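You operate a simulated robot arm through the tools that you are given. There is no shell and no other tool.

You run a simulated robot arm. Do the job below in one go: nothing can be reset, and whatever is moved stays where it is left.

## Task
Dose the vent base and bed the hood named on the order block.
Fine: one white bead; the slide ends out.

It is judged by the outcome, as a careful person would: the job done as asked, and still so three seconds after it is handed in. It fails if anything else is knocked over, pushed out of place, dropped, spilled or broken.

## Robot
A 7-joint arm with a fingered hand, fixed in place. Base frame: the origin is on the floor under the middle of its stand, x ahead of it, y to its left, z up; the work surface is at about z = 88. Units: cm, rad, N and s.
With the tool pointing down near the work surface it reaches from about 18 to 80 cm from the base axis. Its first joint turns from -2.897 to 2.897 rad. Payload 4.9 kg.
Tool frame: the origin (TCP) lies between the finger pads and is the grasp point; the fingertips stand 3.2 cm ahead of it; z points along the fingers, y is the line along which they close. The gripper opens to 19.2 cm; its body begins 8.9 cm behind the TCP. The gripper is a hand of 3 fingers: y runs from the thumb to the fingers, the wrist lies at [0, 0, -26.7] in the tool frame.
Orientation is that of the tool frame in the base frame, as a unit quaternion [x, y, z, w]. With the fingers straight down and closing along the base's y, the tool's x points along the base's -x, its y along +y and its z along -z.

## Interface
- The arm moves only by the tool drive_tool. Its argument "steps" is a list of rows, each a list of 6 numbers: the turn, a rotation vector about the tool's x, y, z in rad, then the shift along the tool's x, y, z in cm. In form: [[rx, ry, rz, dx, dy, dz], ...]. A call has 1 to 20 rows; each row shifts and turns the commanded pose from where the row before left it, along the tool's axes as they then stand. Rows are played at 5 a second. More than 5 cm and 0.15 rad between two rows, and nothing of the call is played. A pose out of reach is approached as far as the arm can. The call stops where the force on the tool passes 80 N (or 10 N more than at its start, if that is more) or the arm is blocked; 0.2 s more then pass. In this call time passes only in rows, and 0.2 s behind the last. The reply holds the time, the measured pose of the TCP, the force on the tool along the base axes, the opening and the grip force, in the units named above and with some noise, with the torque about the TCP (base axes, N m) and any sound that the robot's microphone picked up.
- Cameras (640 x 400 px; columns grow to the right, rows downward): "scene" is fixed at [22.11, 50.03, 163.35]; the picture's right is [-0.35, -0.94, 0.00], its down [-0.76, 0.29, -0.58] and it looks along [0.55, -0.21, -0.81] (base axes); focal length 318 px, centre (320, 200). "wrist" rides on the gripper at [8, -4.6, -11.3] in the tool frame; the picture's right is [0.50, 0.87, 0.00], its down [-0.67, 0.39, -0.63] and it looks along [-0.55, 0.32, 0.78] (tool axes); focal length 226 px, centre (320, 200). There is no depth. A picture from a camera that has moved, and an enlarged one, comes with that camera's place and axes in the base frame and with its lens.
- grab_frame(camera): a new picture of that camera. The clock stands still meanwhile.
- set_fingers(finger1, finger2, thumb_bend): sets how far each is bent, from 0 (flat) to 100 (curled in); at 30 the hand is open as for a grip, at 70 the pads meet at the TCP. One left out holds its place. A second passes; each finger stops where it meets its share of the squeeze, and holds until it gets a number again. It is the only way to open and close the hand. It gives what a move gives, with no picture; readings hold the bend of each and the force on the fingers (four entries, about 0 where the hand has none), thumb and palm.
- enlarge(camera, box): a new picture of the part [left, top, right, bottom] of that camera's present view, enlarged. The clock stands still meanwhile.
- finish_job(): hands the job in; it is judged then, once.

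Nothing tells you positions but the pictures and the camera data. Unless the task says otherwise, let go and move clear before handing in.

The tools are called after ">>>" as name(argument=value, ...) on one line, values as JSON. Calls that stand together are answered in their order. drive_tool: Moves the arm, as the interface text tells. Its arguments: {"type":"object","properties":{"steps":{"type":"array","items":{"type":"array","items":{"type":"number"}}}},"required":["steps"]} The other tools are called the same way: set_fingers (finger1, finger2, thumb_bend) moves the fingers one by one; grab_frame (camera) takes a picture; enlarge (camera, box) takes an enlarged picture of a part of a camera's view; finish_job () hands the job in.

At the start:

```text
time: 0.0
tcp_pos: [48.57, 9.38, 123.22]
ee_rot: [0.0, 1.0, 0.0, 0.001]
wrist_force: [0.8, 0.1, 0.0]
ft_torque: [-0.02, 0.03, -0.01]
finger_gap: 19.22
grip_force: 0.0
shape: jaw
bend: [30.0, 30.0, 30.0]
finger forces: [0.1, 0.1, 0.0, 0.1, 0.1, 0.1]
```

scene: 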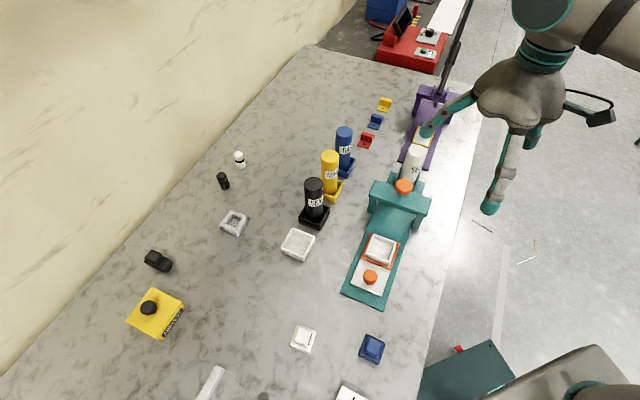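
wrist: 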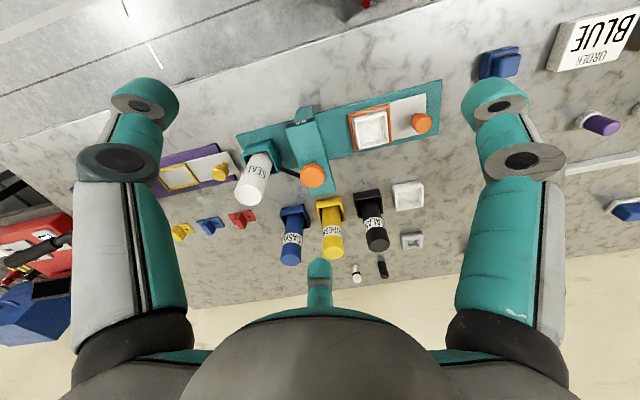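

I see a teal dosing station with a white "SEAL" bottle and an orange knob, plus a slide carrying a small white tray (the vent base?). There are also coloured bottles, small coloured hoods and an order block that seems to read "BLUE". I'll enlarge the views to read everything before moving.

>>> enlarge(camera="scene", box=[320, 130, 480, 320])

>>> enlarge(camera="scene", box=[340, 0, 500, 180])

>>> enlarge(camera="scene", box=[120, 130, 360, 350])

>>> enlarge(camera="scene", box=[180, 290, 420, 400])

>>> enlarge(camera="wrist", box=[440, 0, 640, 240])

>>> enlarge(camera="wrist", box=[220, 70, 460, 290])

```text
2.11 times, centred on (400, 225) of scene
camera zoom: at [22.11, 50.03, 163.35], right [-0.35, -0.94, 0.0], down [-0.76, 0.29, -0.58], along [0.55, -0.21, -0.81], focal length 668 px, centre (152, 147)
```

zoom: 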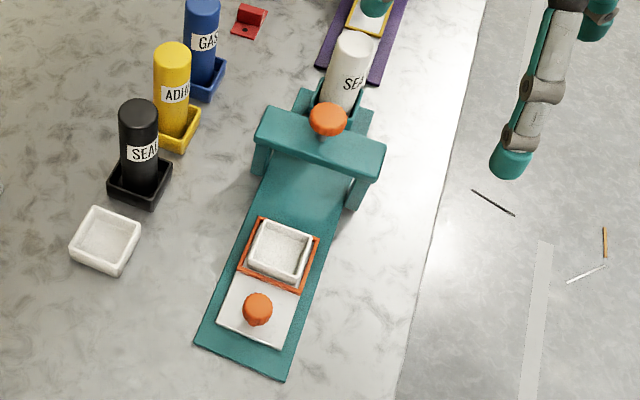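

```text
2.22 times, centred on (420, 90) of scene
camera zoom: at [22.11, 50.03, 163.35], right [-0.35, -0.94, 0.0], down [-0.76, 0.29, -0.58], along [0.55, -0.21, -0.81], focal length 706 px, centre (98, 444)
```

zoom: 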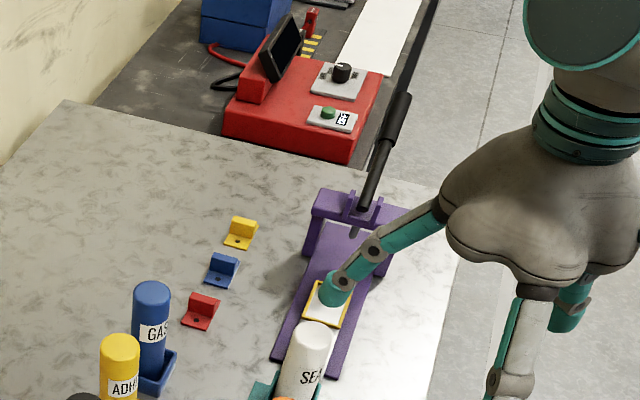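

```text
1.82 times, centred on (240, 240) of scene
camera zoom: at [22.11, 50.03, 163.35], right [-0.35, -0.94, 0.0], down [-0.76, 0.29, -0.58], along [0.55, -0.21, -0.81], focal length 577 px, centre (466, 127)
```

zoom: 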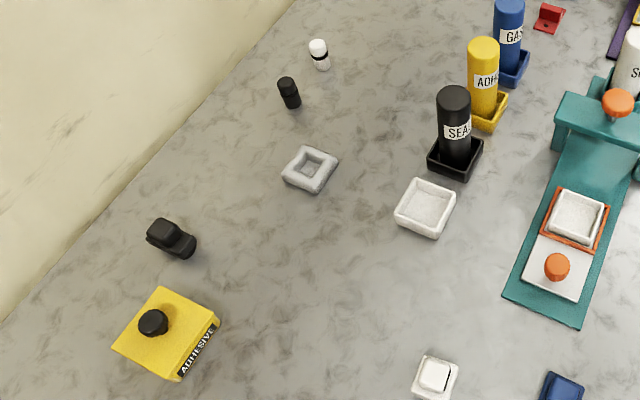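

```text
2.67 times, centred on (300, 345) of scene
camera zoom: at [22.11, 50.03, 163.35], right [-0.35, -0.94, 0.0], down [-0.76, 0.29, -0.58], along [0.55, -0.21, -0.81], focal length 847 px, centre (373, -187)
```

zoom: 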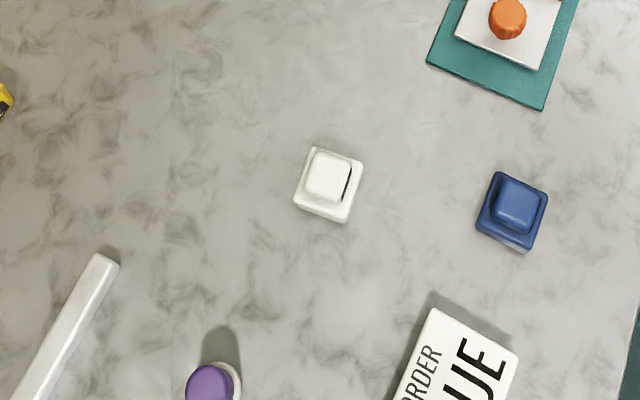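

```text
1.67 times, centred on (540, 120) of wrist
camera zoom: at [40.6, 4.79, 134.44], right [-0.5, 0.87, 0.0], down [0.67, 0.39, 0.63], along [0.55, 0.32, -0.78], focal length 377 px, centre (-47, 333)
```

zoom: 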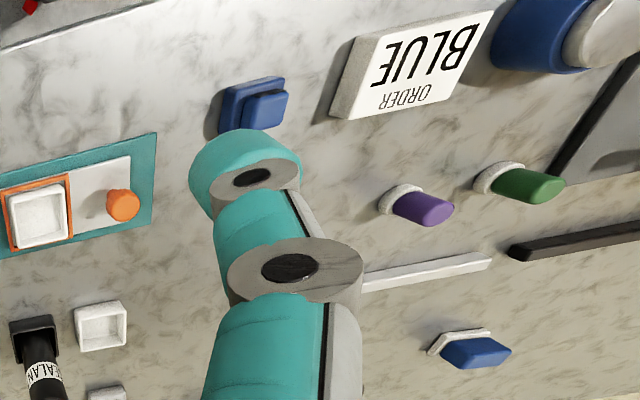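

```text
1.82 times, centred on (340, 180) of wrist
camera zoom: at [40.6, 4.79, 134.44], right [-0.5, 0.87, 0.0], down [0.67, 0.39, 0.63], along [0.55, 0.32, -0.78], focal length 411 px, centre (284, 236)
```

zoom: 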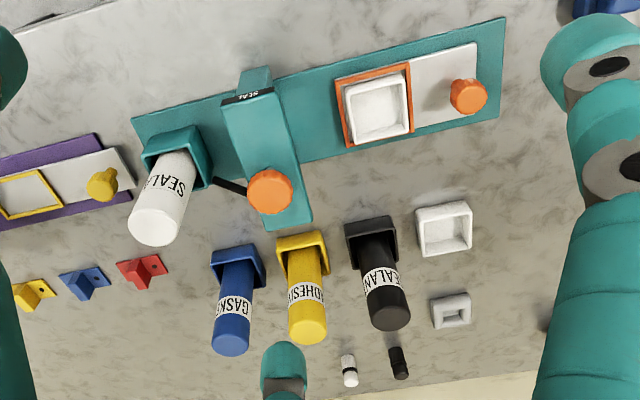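

The order block reads "BLUE". The white SEALANT cartridge sits in the teal station's dock, and the slide with its orange knob is out at about (45, 28.6). I'll zoom in on details such as labels, hoods and trays.

>>> enlarge(camera="scene", box=[370, 150, 450, 220])

>>> enlarge(camera="scene", box=[340, 225, 420, 310])

>>> enlarge(camera="wrist", box=[230, 90, 350, 220])

>>> enlarge(camera="wrist", box=[340, 80, 450, 260])

>>> enlarge(camera="scene", box=[360, 0, 460, 75])

>>> enlarge(camera="scene", box=[210, 140, 330, 270])

```text
5.71 times, centred on (410, 185) of scene
camera zoom: at [22.11, 50.03, 163.35], right [-0.35, -0.94, 0.0], down [-0.76, 0.29, -0.58], along [0.55, -0.21, -0.81], focal length 1814 px, centre (-194, 286)
```

zoom: 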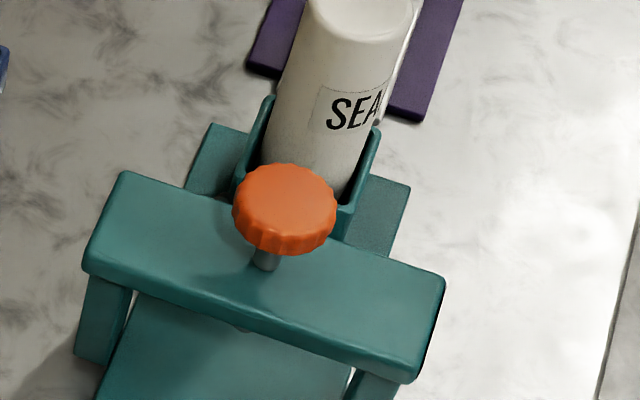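

```text
4.71 times, centred on (380, 268) of scene
camera zoom: at [22.11, 50.03, 163.35], right [-0.35, -0.94, 0.0], down [-0.76, 0.29, -0.58], along [0.55, -0.21, -0.81], focal length 1494 px, centre (38, -118)
```

zoom: 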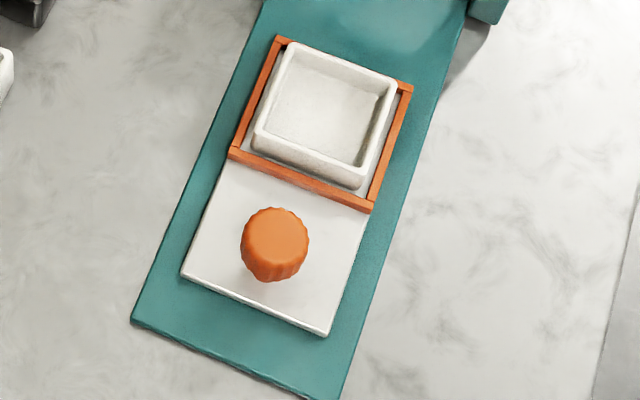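

```text
3.08 times, centred on (290, 155) of wrist
camera zoom: at [40.6, 4.79, 134.44], right [-0.5, 0.87, 0.0], down [0.67, 0.39, 0.63], along [0.55, 0.32, -0.78], focal length 696 px, centre (412, 338)
```

zoom: 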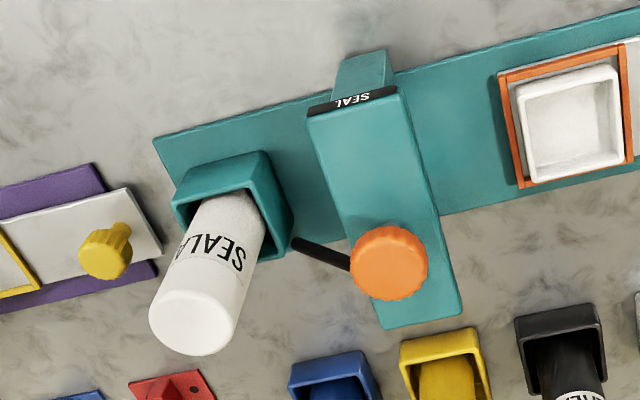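

```text
2.22 times, centred on (395, 170) of wrist
camera zoom: at [40.6, 4.79, 134.44], right [-0.5, 0.87, 0.0], down [0.67, 0.39, 0.63], along [0.55, 0.32, -0.78], focal length 502 px, centre (153, 267)
```

zoom: 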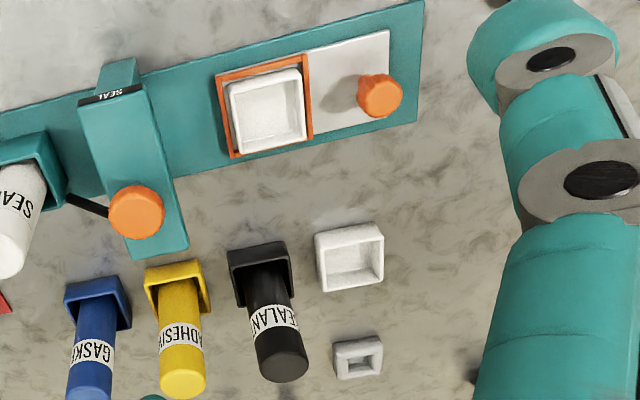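

```text
5.33 times, centred on (410, 38) of scene
camera zoom: at [22.11, 50.03, 163.35], right [-0.35, -0.94, 0.0], down [-0.76, 0.29, -0.58], along [0.55, -0.21, -0.81], focal length 1693 px, centre (-160, 1067)
```

zoom: 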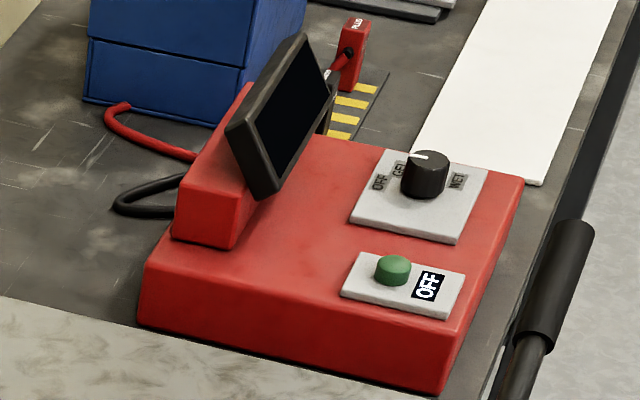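

```text
3.08 times, centred on (270, 205) of scene
camera zoom: at [22.11, 50.03, 163.35], right [-0.35, -0.94, 0.0], down [-0.76, 0.29, -0.58], along [0.55, -0.21, -0.81], focal length 977 px, centre (474, 185)
```

zoom: 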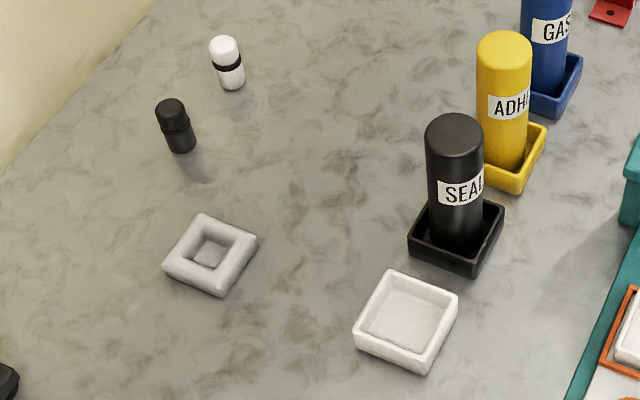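

The station line runs about 45° in plan: slide knob ≈(45, 28.6, 93.5), tray ≈(51, 22.6, 91), plunger knob ≈(59.5, 14, 103). I'll turn the hand so the fingers close across the slide, then drop to a closer viewpoint.

>>> drive_tool(steps=[[0, 0, 0.131, 0, 0, 0], [0, 0, 0.131, 0, 0, 0], [0, 0, 0.131, 0, 0, 0], [0, 0, 0.131, 0, 0, 0], [0, 0, 0.131, 0, 0, 0], [0, 0, 0.13, 0, 0, 0], [0, 0, 0, 2.7, 0.81, 2.64], [0, 0, 0, 2.7, 0.81, 2.64], [0, 0, 0, 2.7, 0.81, 2.64], [0, 0, 0, 2.7, 0.81, 2.64], [0, 0, 0, 2.7, 0.81, 2.64], [0, 0, 0, 2.7, 0.81, 2.64], [0, 0, 0, 2.7, 0.81, 2.64]])

>>> grab_frame(camera="wrist")

>>> grab_frame(camera="scene")

```text
time: 2.8
tcp_pos: [39.2, 26.92, 105.01]
ee_rot: [0.382, 0.924, 0.0, -0.001]
wrist_force: [-0.1, 0.1, 0.4]
ft_torque: [0.02, -0.02, -0.01]
finger_gap: 19.21
grip_force: 0.1
shape: jaw
bend: [30.0, 30.0, 30.0]
finger forces: [0.0, 0.0, 0.0, 0.1, 0.0, 0.0]
```

```text
taken
camera wrist: at [30.26, 29.31, 116.12], right [0.26, 0.97, 0.0], down [0.75, -0.2, 0.63], along [0.61, -0.16, -0.78], focal length 226 px, centre (320, 200)
```

wrist: 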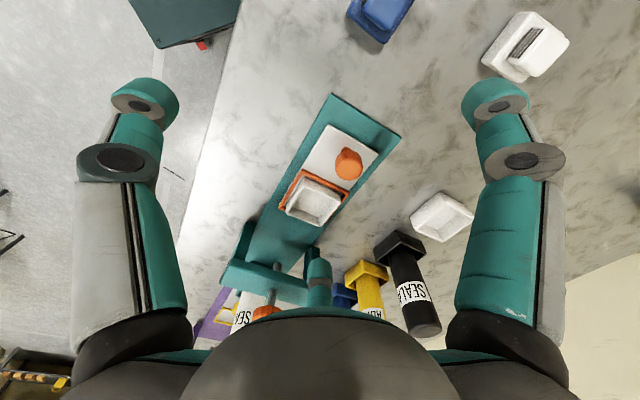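

```text
taken
```

scene: 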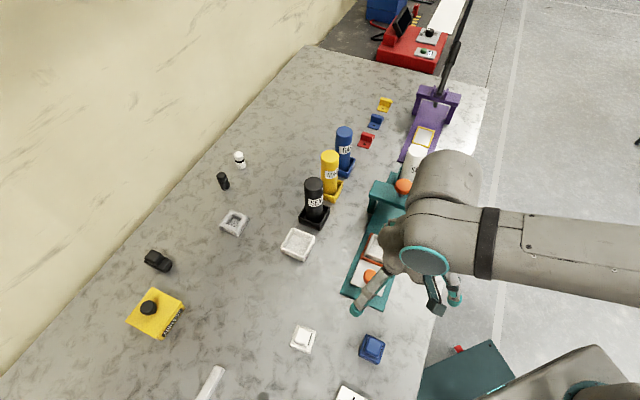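

The station is now in the wrist view and the station line is confirmed. I'll zoom in to measure the knob, tray and gantry, and to look at the hoods.

>>> enlarge(camera="wrist", box=[200, 90, 420, 320])

>>> enlarge(camera="wrist", box=[270, 90, 400, 230])

>>> enlarge(camera="wrist", box=[330, 0, 600, 120])

>>> enlarge(camera="wrist", box=[200, 220, 350, 360])

```text
1.74 times, centred on (310, 205) of wrist
camera zoom: at [30.26, 29.31, 116.12], right [0.26, 0.97, 0.0], down [0.75, -0.2, 0.63], along [0.61, -0.16, -0.78], focal length 393 px, centre (337, 191)
```

zoom: 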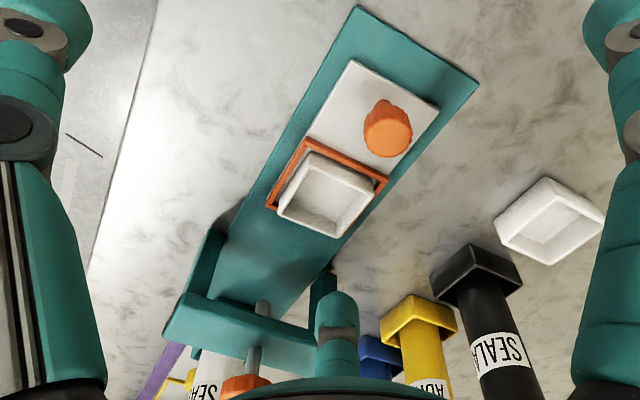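

```text
2.86 times, centred on (335, 160) of wrist
camera zoom: at [30.26, 29.31, 116.12], right [0.26, 0.97, 0.0], down [0.75, -0.2, 0.63], along [0.61, -0.16, -0.78], focal length 646 px, centre (277, 314)
```

zoom: 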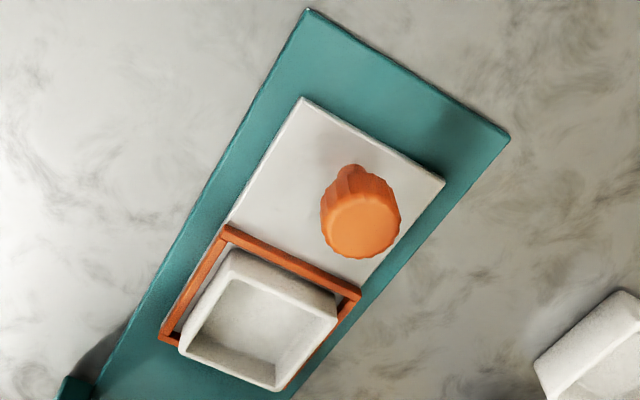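

```text
2.37 times, centred on (465, 60) of wrist
camera zoom: at [30.26, 29.31, 116.12], right [0.26, 0.97, 0.0], down [0.75, -0.2, 0.63], along [0.61, -0.16, -0.78], focal length 536 px, centre (-24, 532)
```

zoom: 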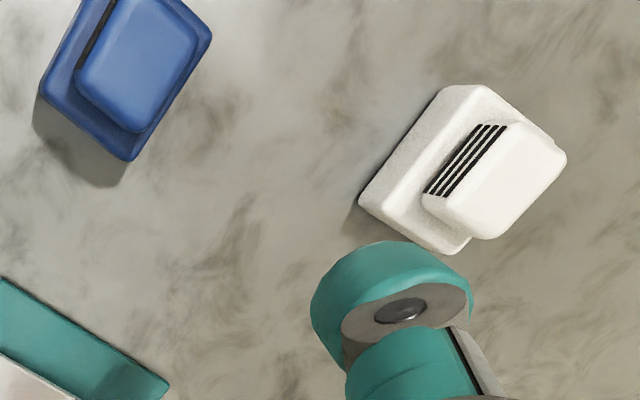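

```text
2.86 times, centred on (275, 290) of wrist
camera zoom: at [30.26, 29.31, 116.12], right [0.26, 0.97, 0.0], down [0.75, -0.2, 0.63], along [0.61, -0.16, -0.78], focal length 646 px, centre (449, -57)
```

zoom: 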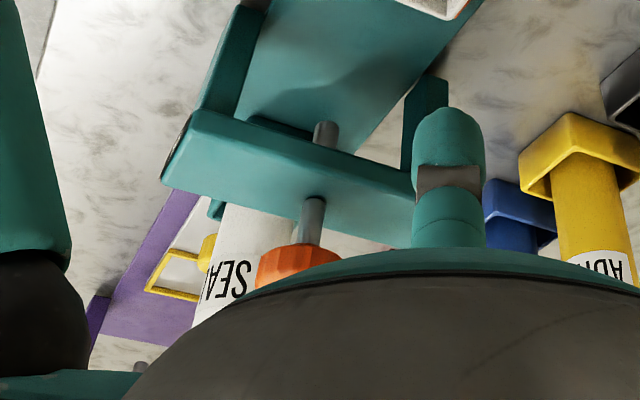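

Hoods are a square flange with a smaller louvred block on top. The blue one is near (31.6, 34.4), and its flange should fit inside the tray. For the slide knob I'll turn the hand so the thumb is on the outer side and the two fingers on the gantry side. That gives the best clearance when the slide goes in.

>>> drive_tool(steps=[[0, 0, 0.143, 0, 0, 0], [0, 0, 0.143, 0, 0, 0], [0, 0, 0.143, 0, 0, 0], [0, 0, 0.143, 0, 0, 0], [0, 0, 0.143, 0, 0, 0], [0, 0, 0.143, 0, 0, 0], [0, 0, 0.143, 0, 0, 0], [0, 0, 0.143, 0, 0, 0], [0, 0, 0.143, 0, 0, 0], [0, 0, 0.143, 0, 0, 0], [0, 0, 0.141, 0, 0, 0]])

>>> grab_frame(camera="wrist")

>>> grab_frame(camera="scene")

```text
time: 5.2
tcp_pos: [39.11, 26.79, 104.74]
ee_rot: [0.924, 0.382, 0.001, -0.001]
wrist_force: [-0.3, 0.0, 0.1]
ft_torque: [0.0, 0.0, 0.02]
finger_gap: 19.21
grip_force: 0.0
shape: jaw
bend: [30.0, 30.0, 30.0]
finger forces: [0.1, 0.0, 0.0, 0.1, 0.0, 0.1]
```

```text
taken
camera wrist: at [41.64, 35.56, 115.95], right [0.97, -0.26, 0.0], down [-0.2, -0.75, 0.63], along [-0.16, -0.61, -0.78], focal length 226 px, centre (320, 200)
```

wrist: 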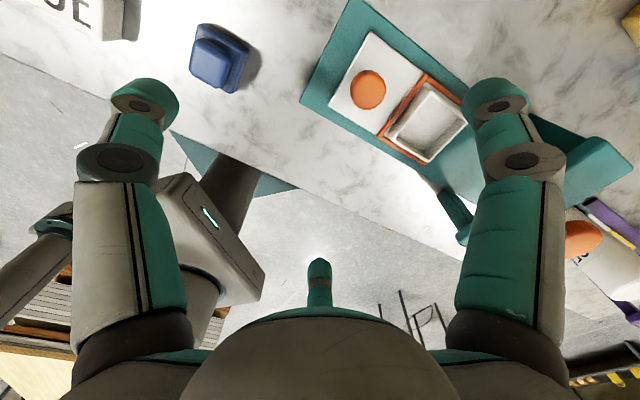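

```text
taken
```

scene: 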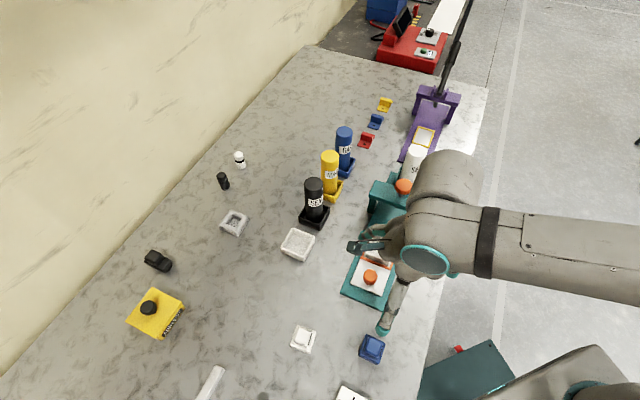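

Reached cleanly; the knob top is at about (44.5, 29.1, 93.7). Next I'll part-close the fingers and lean the hand outward about 20°, then check the view.

>>> set_fingers(finger1=52, finger2=52, thumb_bend=52)

>>> drive_tool(steps=[[-0.118, 0, 0, 0, 0, 0], [-0.118, 0, 0, 0, 0, 0], [-0.118, 0, 0, 0, 0, 0]])

>>> grab_frame(camera="wrist")

>>> grab_frame(camera="scene")

```text
time: 6.2
tcp_pos: [39.15, 26.58, 104.81]
ee_rot: [0.924, 0.382, 0.0, 0.0]
wrist_force: [-0.4, -0.3, 0.2]
ft_torque: [0.01, 0.0, 0.02]
finger_gap: 7.64
grip_force: 0.1
shape: fingers
bend: [52.0, 52.0, 52.0]
finger forces: [0.0, 0.0, 0.0, 0.1, 0.0, 0.1]
```

```text
time: 7.0
tcp_pos: [39.26, 26.74, 104.66]
ee_rot: [0.909, 0.377, 0.067, 0.164]
wrist_force: [1.0, -0.9, -0.2]
ft_torque: [0.03, -0.03, 0.0]
finger_gap: 7.61
grip_force: 0.1
shape: fingers
bend: [52.0, 52.0, 52.0]
finger forces: [0.0, 0.0, 0.1, 0.1, 0.0, 0.0]
```

```text
taken
camera wrist: at [39.02, 38.2, 113.62], right [0.93, -0.22, 0.3], down [-0.37, -0.58, 0.73], along [0.01, -0.79, -0.62], focal length 226 px, centre (320, 200)
```

wrist: 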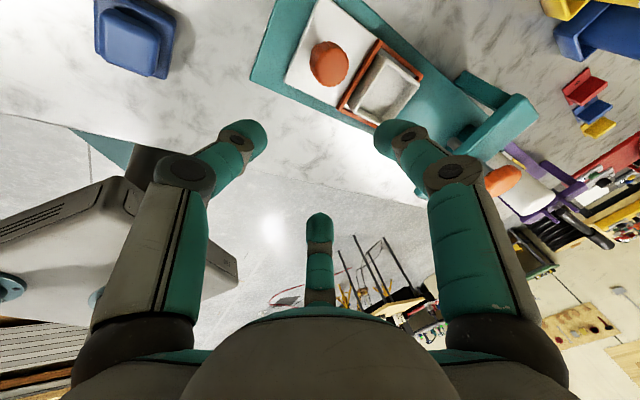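

```text
taken
```

scene: 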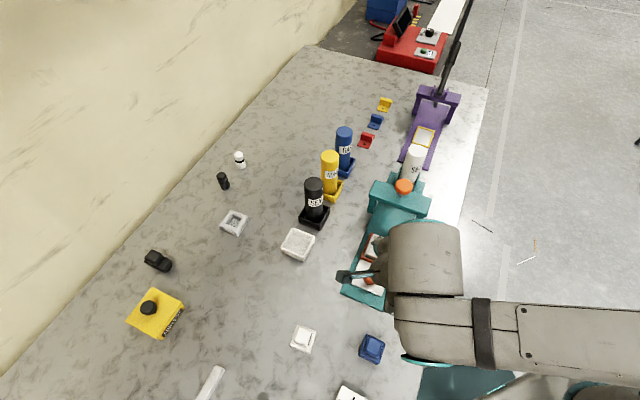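

The hand is leaning well with the fingers about 7.6 cm apart. I'll move to just above and outside the slide knob along the approach axis.

>>> drive_tool(steps=[[0, 0, 0, 1.84, -0.63, 1.58], [0, 0, 0, 1.84, -0.63, 1.58], [0, 0, 0, 1.84, -0.63, 1.58]])

>>> grab_frame(camera="wrist")

>>> enlarge(camera="scene", box=[320, 220, 440, 320])

```text
time: 7.8
tcp_pos: [42.75, 30.6, 99.93]
ee_rot: [0.909, 0.377, 0.068, 0.164]
wrist_force: [-0.4, 0.0, 0.2]
ft_torque: [0.0, 0.01, 0.01]
finger_gap: 7.59
grip_force: 0.0
shape: fingers
bend: [52.0, 52.0, 52.0]
finger forces: [0.1, 0.1, 0.0, 0.0, 0.0, 0.0]
```

```text
taken
camera wrist: at [42.71, 42.08, 108.74], right [0.93, -0.22, 0.3], down [-0.37, -0.58, 0.73], along [0.01, -0.79, -0.62], focal length 226 px, centre (320, 200)
```

wrist: 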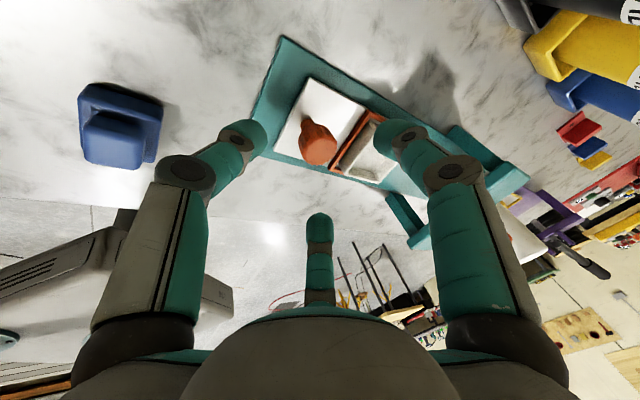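

```text
4.00 times, centred on (380, 270) of scene
camera zoom: at [22.11, 50.03, 163.35], right [-0.35, -0.94, 0.0], down [-0.76, 0.29, -0.58], along [0.55, -0.21, -0.81], focal length 1270 px, centre (80, -80)
```

zoom: 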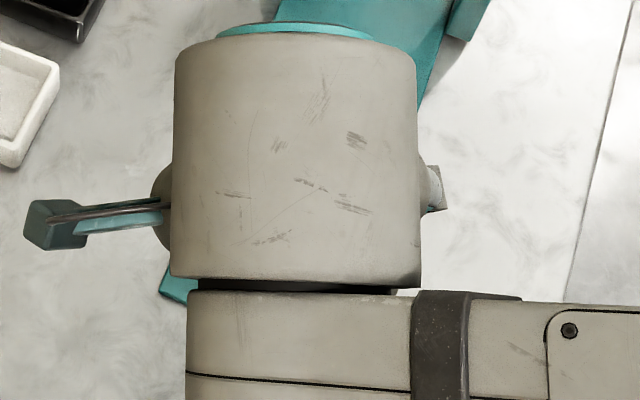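

The knob is centred in the wrist view just beyond the fingertips. I'll zoom in to check alignment before lowering.

>>> enlarge(camera="wrist", box=[200, 40, 440, 260])

```text
1.82 times, centred on (320, 150) of wrist
camera zoom: at [42.71, 42.08, 108.74], right [0.93, -0.22, 0.3], down [-0.37, -0.58, 0.73], along [0.01, -0.79, -0.62], focal length 411 px, centre (320, 291)
```

zoom: 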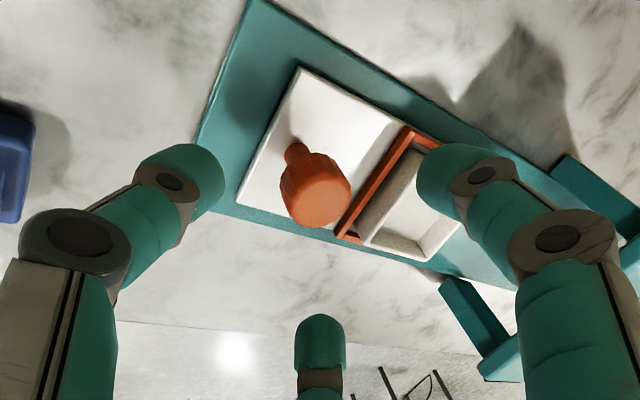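

The knob axis is about (44.55, 29.3) with the top at z≈93.7. I'll close the fingers a bit more so they clear the tray frame, then lower along the hand axis in two stages.

>>> set_fingers(finger1=55, finger2=55, thumb_bend=55)

>>> drive_tool(steps=[[0, 0, 0, 0.16, -0.23, 1.0], [0, 0, 0, 0.16, -0.23, 1.0], [0, 0, 0, 0, 0, 1.0]])

>>> enlarge(camera="wrist", box=[200, 40, 440, 260])

```text
time: 8.8
tcp_pos: [42.85, 30.56, 99.84]
ee_rot: [0.909, 0.377, 0.068, 0.162]
wrist_force: [0.9, -0.7, -0.1]
ft_torque: [0.0, -0.03, -0.02]
finger_gap: 6.32
grip_force: 0.0
shape: fingers
bend: [55.0, 55.0, 55.0]
finger forces: [0.0, 0.0, 0.0, 0.0, 0.1, 0.0]
```

```text
time: 9.6
tcp_pos: [43.63, 30.42, 96.62]
ee_rot: [0.909, 0.377, 0.068, 0.163]
wrist_force: [-0.4, -0.3, 0.7]
ft_torque: [-0.01, -0.01, 0.0]
finger_gap: 6.36
grip_force: 0.1
shape: fingers
bend: [55.0, 55.0, 55.0]
finger forces: [0.0, 0.1, 0.1, 0.0, 0.0, 0.0]
```

```text
1.82 times, centred on (320, 150) of wrist
camera zoom: at [43.48, 41.97, 105.53], right [0.93, -0.22, 0.3], down [-0.37, -0.58, 0.73], along [0.01, -0.79, -0.62], focal length 411 px, centre (320, 291)
```

zoom: 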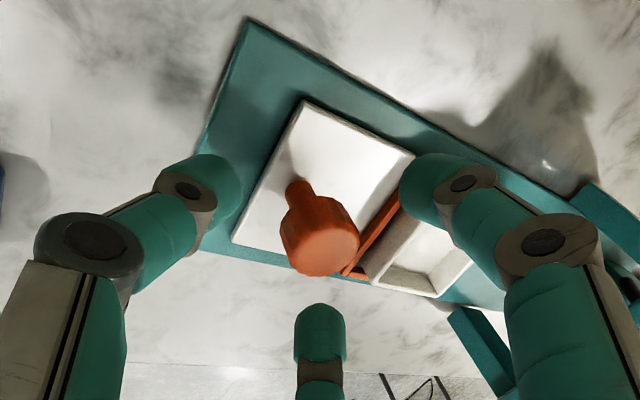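

Alignment looks good; the knob is inside the three fingers. I'll lower about 2 cm more and look again before closing.

>>> drive_tool(steps=[[0, 0, 0, -0.05, 0.01, 0.65], [0, 0, 0, -0.05, 0.01, 0.65], [0, 0, 0, -0.01, 0, 0.65]])

>>> enlarge(camera="wrist", box=[200, 40, 440, 260])

```text
time: 10.4
tcp_pos: [44.01, 29.79, 94.82]
ee_rot: [0.909, 0.377, 0.068, 0.162]
wrist_force: [-0.5, 0.7, 0.2]
ft_torque: [0.02, 0.02, 0.0]
finger_gap: 6.36
grip_force: 0.1
shape: fingers
bend: [55.0, 55.0, 55.0]
finger forces: [0.0, 0.0, 0.0, 0.0, 0.0, 0.1]
```

```text
1.82 times, centred on (320, 150) of wrist
camera zoom: at [43.9, 41.36, 103.76], right [0.93, -0.22, 0.3], down [-0.37, -0.58, 0.73], along [0.01, -0.79, -0.62], focal length 411 px, centre (320, 291)
```

zoom: 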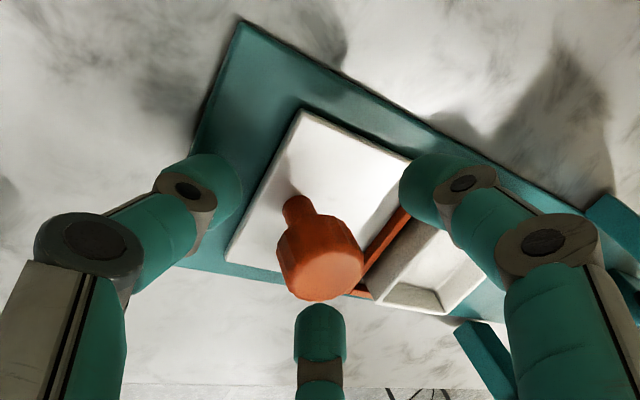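

The knob sits between all three fingers just below the grasp point, with no contact forces. I'll close on it gently.

>>> set_fingers(finger1=60, finger2=60, thumb_bend=60)

>>> enlarge(camera="wrist", box=[200, 40, 440, 260])

```text
time: 11.4
tcp_pos: [44.09, 29.92, 94.92]
ee_rot: [0.909, 0.376, 0.068, 0.163]
wrist_force: [0.5, -0.1, -0.4]
ft_torque: [-0.01, -0.02, 0.01]
finger_gap: 4.26
grip_force: 0.1
shape: fingers
bend: [60.0, 60.0, 60.0]
finger forces: [0.0, 0.0, 0.0, 0.1, 0.1, 0.0]
```

```text
1.82 times, centred on (320, 150) of wrist
camera zoom: at [43.9, 41.37, 103.78], right [0.93, -0.22, 0.3], down [-0.37, -0.58, 0.73], along [0.01, -0.79, -0.62], focal length 411 px, centre (320, 291)
```

zoom: 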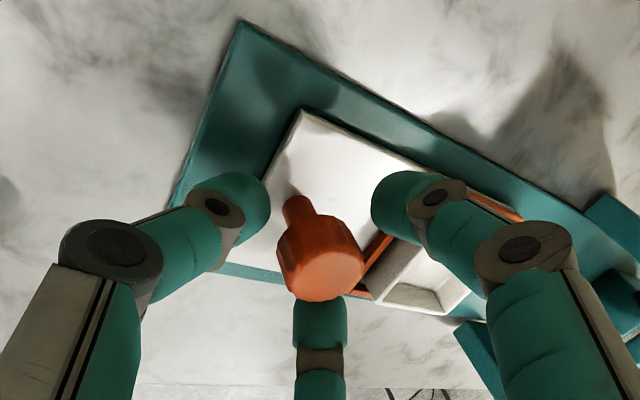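

The fingers are now nearly touching and the knob is well centred. Closing to grip.

>>> set_fingers(finger1=66, finger2=66, thumb_bend=66)

>>> enlarge(camera="wrist", box=[200, 40, 440, 260])

```text
time: 12.4
tcp_pos: [44.07, 29.92, 94.99]
ee_rot: [0.909, 0.377, 0.068, 0.163]
wrist_force: [-2.4, 0.2, -0.9]
ft_torque: [0.04, 0.07, -0.03]
finger_gap: 2.54
grip_force: 5.0
shape: fingers
bend: [64.0, 63.0, 64.0]
finger forces: [1.8, 3.9, 0.0, 0.1, 4.5, 0.0]
```

```text
1.82 times, centred on (320, 150) of wrist
camera zoom: at [43.9, 41.37, 103.77], right [0.93, -0.22, 0.3], down [-0.37, -0.58, 0.73], along [0.01, -0.79, -0.62], focal length 411 px, centre (320, 291)
```

zoom: 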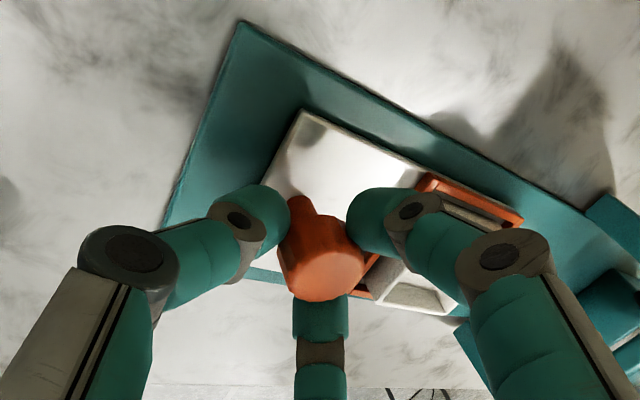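

I have the knob with a light 5 N grip. Now I'll push the slide inward along the 45° line in short moves, watching force.

>>> drive_tool(steps=[[0, 0, 0, 0, 0.469, 0.173], [0, 0, 0, 0, 0.938, 0.347], [0, 0, 0, 0, 0.938, 0.347]])

>>> grab_frame(camera="wrist")

```text
time: 13.2
tcp_pos: [45.9, 28.13, 94.88]
ee_rot: [0.909, 0.377, 0.067, 0.163]
wrist_force: [-3.5, -2.3, 0.7]
ft_torque: [-0.06, 0.1, -0.04]
finger_gap: 2.5
grip_force: 4.7
shape: fingers
bend: [64.0, 63.0, 64.0]
finger forces: [1.7, 5.2, 0.1, 0.0, 3.2, 0.0]
```

```text
taken
camera wrist: at [45.75, 39.62, 103.74], right [0.93, -0.22, 0.3], down [-0.37, -0.58, 0.73], along [0.01, -0.79, -0.62], focal length 226 px, centre (320, 200)
```

wrist: 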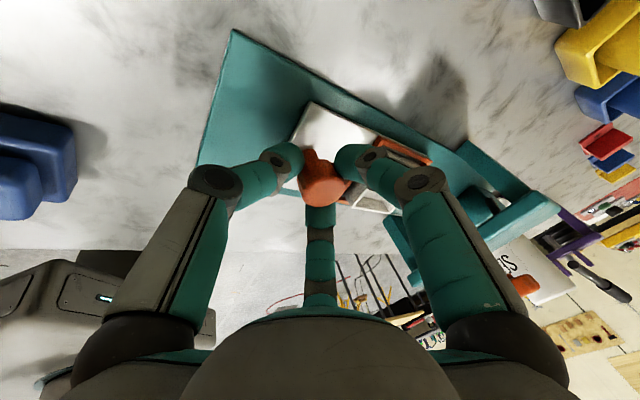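

The slide follows smoothly. I'll keep pushing inward, with a tiny sideways correction.

>>> drive_tool(steps=[[0, 0, 0, -0.08, 0.938, 0.347], [0, 0, 0, -0.04, 0.938, 0.347], [0, 0, 0, -0.04, 0.938, 0.347], [0, 0, 0, -0.02, 0.938, 0.347]])

>>> grab_frame(camera="wrist")

>>> grab_frame(camera="scene")

```text
time: 14.2
tcp_pos: [48.59, 25.34, 94.8]
ee_rot: [0.91, 0.377, 0.067, 0.163]
wrist_force: [-0.1, -0.5, -2.3]
ft_torque: [-0.01, 0.03, -0.03]
finger_gap: 2.54
grip_force: 4.5
shape: fingers
bend: [64.0, 63.0, 64.0]
finger forces: [2.0, 4.1, 0.0, 0.0, 3.8, 0.0]
```

```text
taken
camera wrist: at [48.44, 36.84, 103.8], right [0.93, -0.22, 0.3], down [-0.37, -0.58, 0.73], along [0.01, -0.79, -0.62], focal length 226 px, centre (320, 200)
```

wrist: 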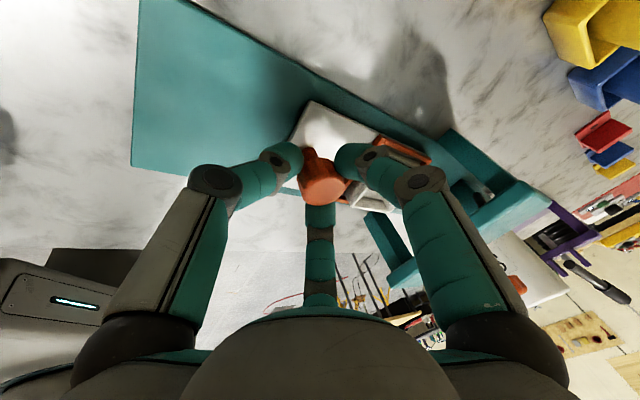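

```text
taken
```

scene: 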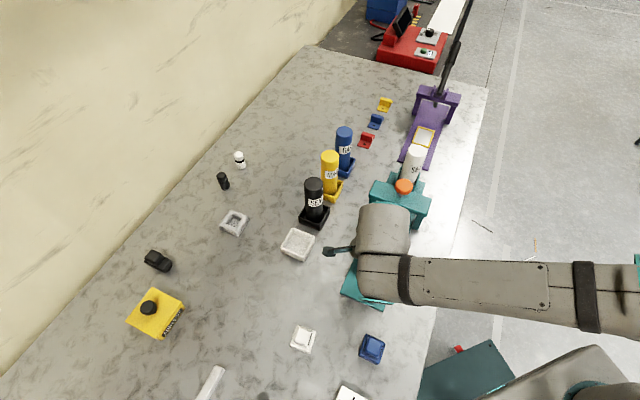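

About 6.4 cm in with no resistance, and clearance to the gantry is good. Continuing inward.

>>> drive_tool(steps=[[0, 0, 0, 0, 0.938, 0.347], [0, 0, 0, 0, 0.938, 0.347], [0, 0, 0, 0, 0.938, 0.347], [0, 0, 0, 0, 0.938, 0.347]])

>>> grab_frame(camera="wrist")

>>> enlarge(camera="scene", box=[320, 140, 460, 260])

```text
time: 15.2
tcp_pos: [51.56, 22.25, 94.88]
ee_rot: [0.909, 0.377, 0.068, 0.162]
wrist_force: [3.8, 2.9, -0.8]
ft_torque: [0.18, -0.12, -0.02]
finger_gap: 2.61
grip_force: 5.7
shape: fingers
bend: [64.0, 63.0, 64.0]
finger forces: [3.0, 3.2, 0.1, 0.0, 4.5, 0.0]
```

```text
taken
camera wrist: at [51.32, 33.74, 103.78], right [0.93, -0.22, 0.3], down [-0.37, -0.58, 0.73], along [0.01, -0.79, -0.62], focal length 226 px, centre (320, 200)
```

wrist: 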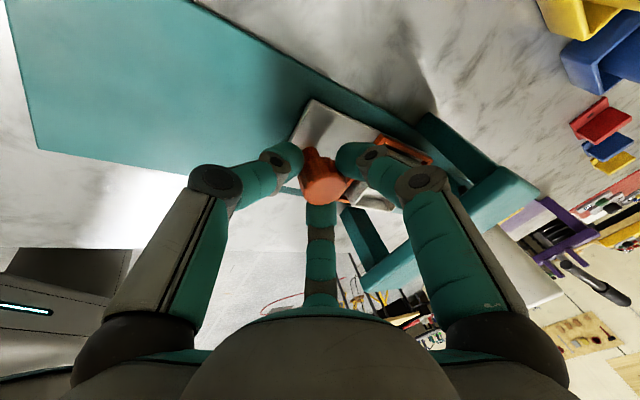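

```text
3.33 times, centred on (390, 200) of scene
camera zoom: at [22.11, 50.03, 163.35], right [-0.35, -0.94, 0.0], down [-0.76, 0.29, -0.58], along [0.55, -0.21, -0.81], focal length 1058 px, centre (87, 200)
```

zoom: 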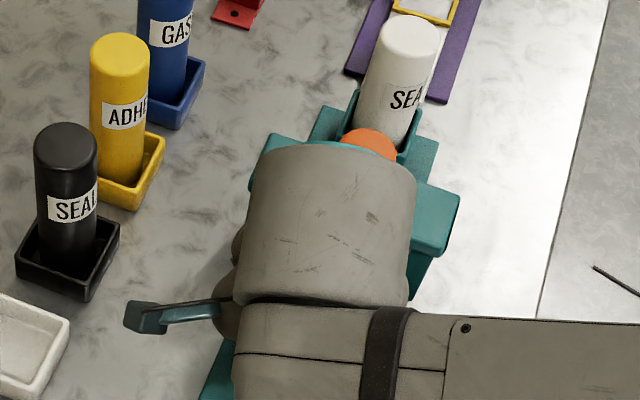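

10.7 cm in, still free. I'll finish in half-centimetre rows and stop when I feel the end.

>>> drive_tool(steps=[[0, 0, 0, 0.08, 0.469, 0.173], [0, 0, 0, 0.02, 0.469, 0.173], [0, 0, 0, 0.02, 0.281, 0.104]])

>>> grab_frame(camera="wrist")

```text
time: 16.0
tcp_pos: [52.38, 21.45, 94.8]
ee_rot: [0.91, 0.376, 0.068, 0.163]
wrist_force: [0.4, 1.7, 3.8]
ft_torque: [0.0, 0.01, -0.02]
finger_gap: 2.55
grip_force: 5.9
shape: fingers
bend: [64.0, 63.0, 65.0]
finger forces: [2.7, 4.3, 0.0, 0.0, 4.7, 0.0]
```

```text
taken
camera wrist: at [52.23, 32.91, 103.7], right [0.93, -0.22, 0.3], down [-0.37, -0.58, 0.73], along [0.01, -0.79, -0.62], focal length 226 px, centre (320, 200)
```

wrist: 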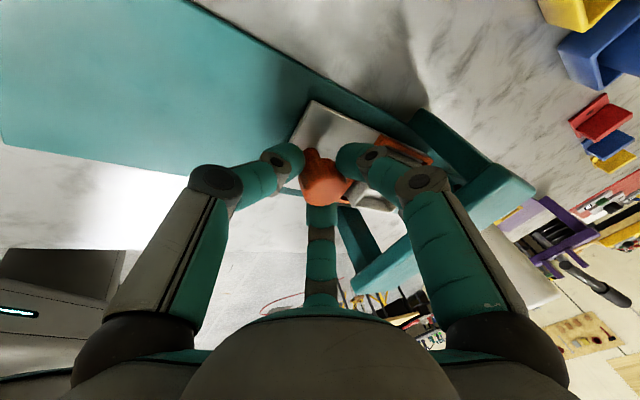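

11.9 cm in and no firm stop yet. I'll creep on a little further.

>>> drive_tool(steps=[[0, 0, 0, 0, 0.281, 0.104], [0, 0, 0, 0, 0.281, 0.104]])

```text
time: 16.6
tcp_pos: [52.61, 21.18, 95.04]
ee_rot: [0.909, 0.377, 0.068, 0.162]
wrist_force: [-8.6, 7.7, 4.5]
ft_torque: [0.27, 0.32, -0.01]
finger_gap: 2.57
grip_force: 7.2
shape: fingers
bend: [65.0, 63.0, 64.0]
finger forces: [1.3, 3.0, 0.0, 0.0, 10.5, 0.0]
```

Resistance of about 11 N is pushing straight back along the slide, so this looks like the end stop at about 12.2 cm. One more small nudge to confirm.

>>> drive_tool(steps=[[0, 0, 0, 0, 0.188, 0.07]])

>>> enlarge(camera="scene", box=[320, 140, 460, 260])

>>> enlarge(camera="wrist", box=[280, 80, 560, 300])

```text
time: 17.0
tcp_pos: [52.93, 20.97, 94.75]
ee_rot: [0.909, 0.377, 0.067, 0.163]
wrist_force: [-8.5, 6.9, 0.1]
ft_torque: [0.23, 0.22, -0.05]
finger_gap: 2.71
grip_force: 5.4
shape: fingers
bend: [65.0, 64.0, 63.0]
finger forces: [0.6, 2.4, 0.0, 0.1, 8.6, 0.1]
```

```text
3.33 times, centred on (390, 200) of scene
camera zoom: at [22.11, 50.03, 163.35], right [-0.35, -0.94, 0.0], down [-0.76, 0.29, -0.58], along [0.55, -0.21, -0.81], focal length 1058 px, centre (87, 200)
```

zoom: 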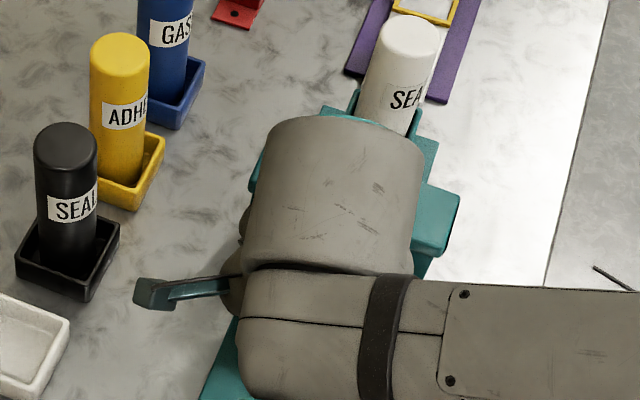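

```text
1.82 times, centred on (420, 190) of wrist
camera zoom: at [52.74, 32.5, 103.64], right [0.93, -0.22, 0.3], down [-0.37, -0.58, 0.73], along [0.01, -0.79, -0.62], focal length 411 px, centre (138, 218)
```

zoom: 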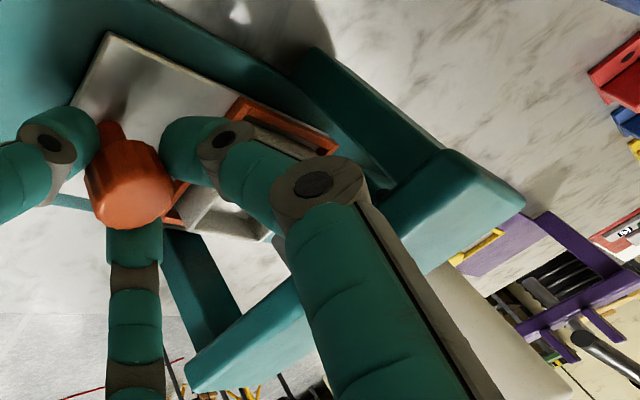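

The thumb carries the push load (through the knob). I'll try one more 0.3 cm nudge to make sure this is truly the stop, not just friction.

>>> drive_tool(steps=[[0, 0, 0, 0, 0.281, 0.104]])

>>> enlarge(camera="wrist", box=[280, 80, 560, 300])

```text
time: 17.4
tcp_pos: [53.15, 20.77, 94.76]
ee_rot: [0.909, 0.377, 0.067, 0.163]
wrist_force: [-9.2, 9.1, -1.0]
ft_torque: [0.29, 0.3, -0.04]
finger_gap: 2.87
grip_force: 6.5
shape: fingers
bend: [66.0, 64.0, 62.0]
finger forces: [0.1, 1.2, 0.1, 0.0, 10.4, 0.0]
```

```text
1.82 times, centred on (420, 190) of wrist
camera zoom: at [52.99, 32.28, 103.69], right [0.93, -0.22, 0.3], down [-0.37, -0.58, 0.73], along [0.01, -0.79, -0.62], focal length 411 px, centre (138, 218)
```

zoom: 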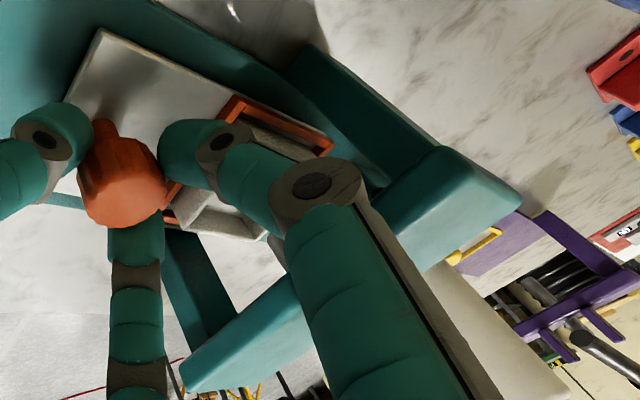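

The thumb is now yielding while the knob stays put, so the slide is fully home. I'll back off slightly to relieve the push, open the fingers, and retreat along the hand axis.

>>> drive_tool(steps=[[0, 0, 0, 0, -0.375, -0.139]])

>>> set_fingers(finger1=57, finger2=57, thumb_bend=55)

>>> enlarge(camera="wrist", box=[200, 40, 520, 260])

```text
time: 17.8
tcp_pos: [52.96, 21.0, 94.75]
ee_rot: [0.909, 0.377, 0.066, 0.163]
wrist_force: [-2.3, 0.7, -4.4]
ft_torque: [0.04, 0.02, -0.01]
finger_gap: 2.78
grip_force: 5.5
shape: fingers
bend: [65.0, 64.0, 63.0]
finger forces: [1.0, 3.0, 0.0, 0.0, 6.8, 0.1]
```

```text
time: 18.8
tcp_pos: [52.85, 21.21, 94.8]
ee_rot: [0.909, 0.376, 0.068, 0.163]
wrist_force: [-0.1, 0.6, -0.1]
ft_torque: [0.01, 0.02, 0.0]
finger_gap: 6.03
grip_force: 0.1
shape: fingers
bend: [56.0, 56.0, 55.0]
finger forces: [0.1, 0.0, 0.0, 0.0, 0.0, 0.1]
```

```text
1.82 times, centred on (360, 150) of wrist
camera zoom: at [52.71, 32.56, 103.64], right [0.93, -0.22, 0.3], down [-0.37, -0.58, 0.73], along [0.01, -0.79, -0.62], focal length 411 px, centre (247, 291)
```

zoom: 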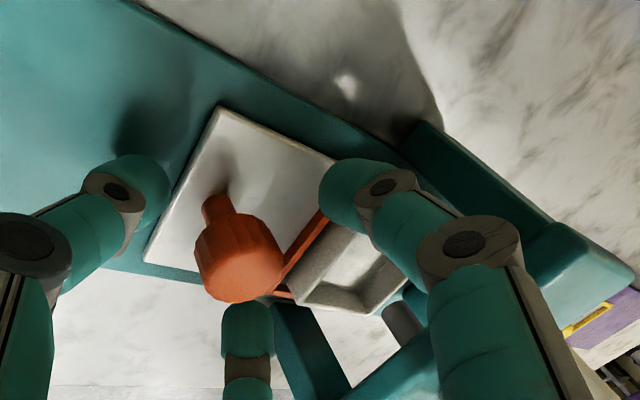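

Released with no load. I can see the grey nozzle near the tray; I'll back out along the hand axis and take a clear look.

>>> drive_tool(steps=[[0, 0, 0, 0, 0, -1.5], [0, 0, 0, 0, 0, -2], [0, 0, 0, 0, 0, -2.5], [0, 0, 0, 0, 0, -3], [0, 0, 0, 0, -2, -3]])

>>> grab_frame(camera="wrist")

>>> grab_frame(camera="scene")

```text
time: 20.0
tcp_pos: [48.37, 25.4, 105.66]
ee_rot: [0.909, 0.377, 0.067, 0.163]
wrist_force: [0.7, -0.4, -0.2]
ft_torque: [0.04, -0.02, -0.04]
finger_gap: 6.06
grip_force: 0.1
shape: fingers
bend: [56.0, 56.0, 55.0]
finger forces: [0.0, 0.1, 0.1, 0.0, 0.0, 0.0]
```

```text
taken
camera wrist: at [48.18, 36.87, 114.42], right [0.93, -0.22, 0.3], down [-0.37, -0.58, 0.73], along [0.01, -0.79, -0.62], focal length 226 px, centre (320, 200)
```

wrist: 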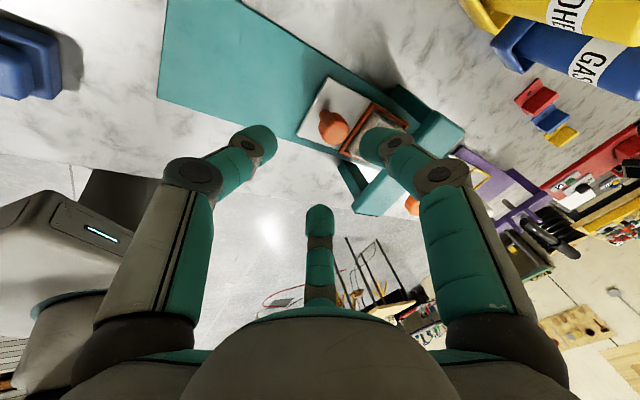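

```text
taken
```

scene: 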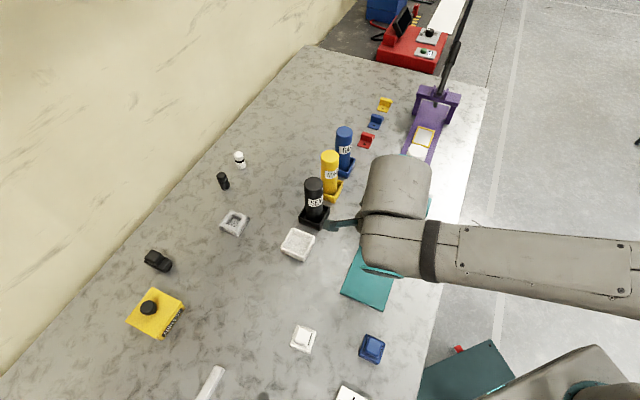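

The slide is in. I'll rise, straighten the hand, and get an unobstructed look at the gantry and tray.

>>> drive_tool(steps=[[0, 0, 0, 0, 1.387, -3.752], [0, 0, 0, 0, 1.387, -3.752], [0, 0, 0, 0, 1.387, -3.752], [0.118, 0, 0, 0, 0, 0], [0.118, 0, 0, 0, 0, 0], [0.118, 0, 0, 0, 0, 0]])

>>> grab_frame(camera="wrist")

>>> grab_frame(camera="scene")

```text
time: 21.4
tcp_pos: [48.57, 25.43, 117.55]
ee_rot: [0.924, 0.382, 0.0, -0.001]
wrist_force: [0.7, 0.4, 0.2]
ft_torque: [0.0, -0.02, 0.0]
finger_gap: 6.05
grip_force: 0.0
shape: fingers
bend: [56.0, 56.0, 55.0]
finger forces: [0.1, 0.0, 0.0, 0.0, 0.1, 0.0]
```

```text
taken
camera wrist: at [50.91, 34.28, 128.76], right [0.97, -0.26, 0.0], down [-0.2, -0.75, 0.63], along [-0.16, -0.61, -0.78], focal length 226 px, centre (320, 200)
```

wrist: 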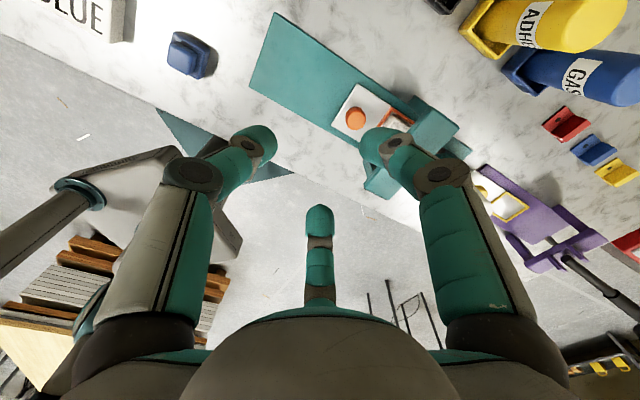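

```text
taken
```

scene: 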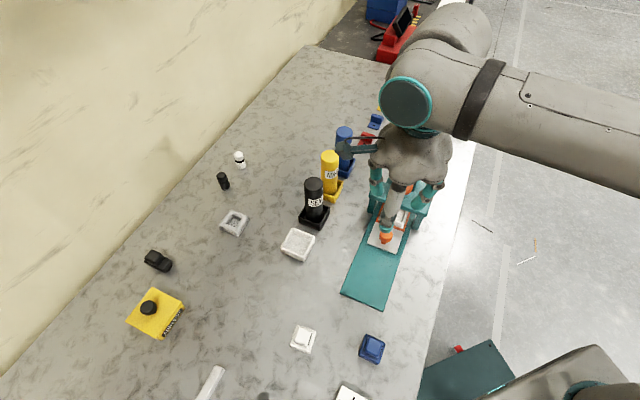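

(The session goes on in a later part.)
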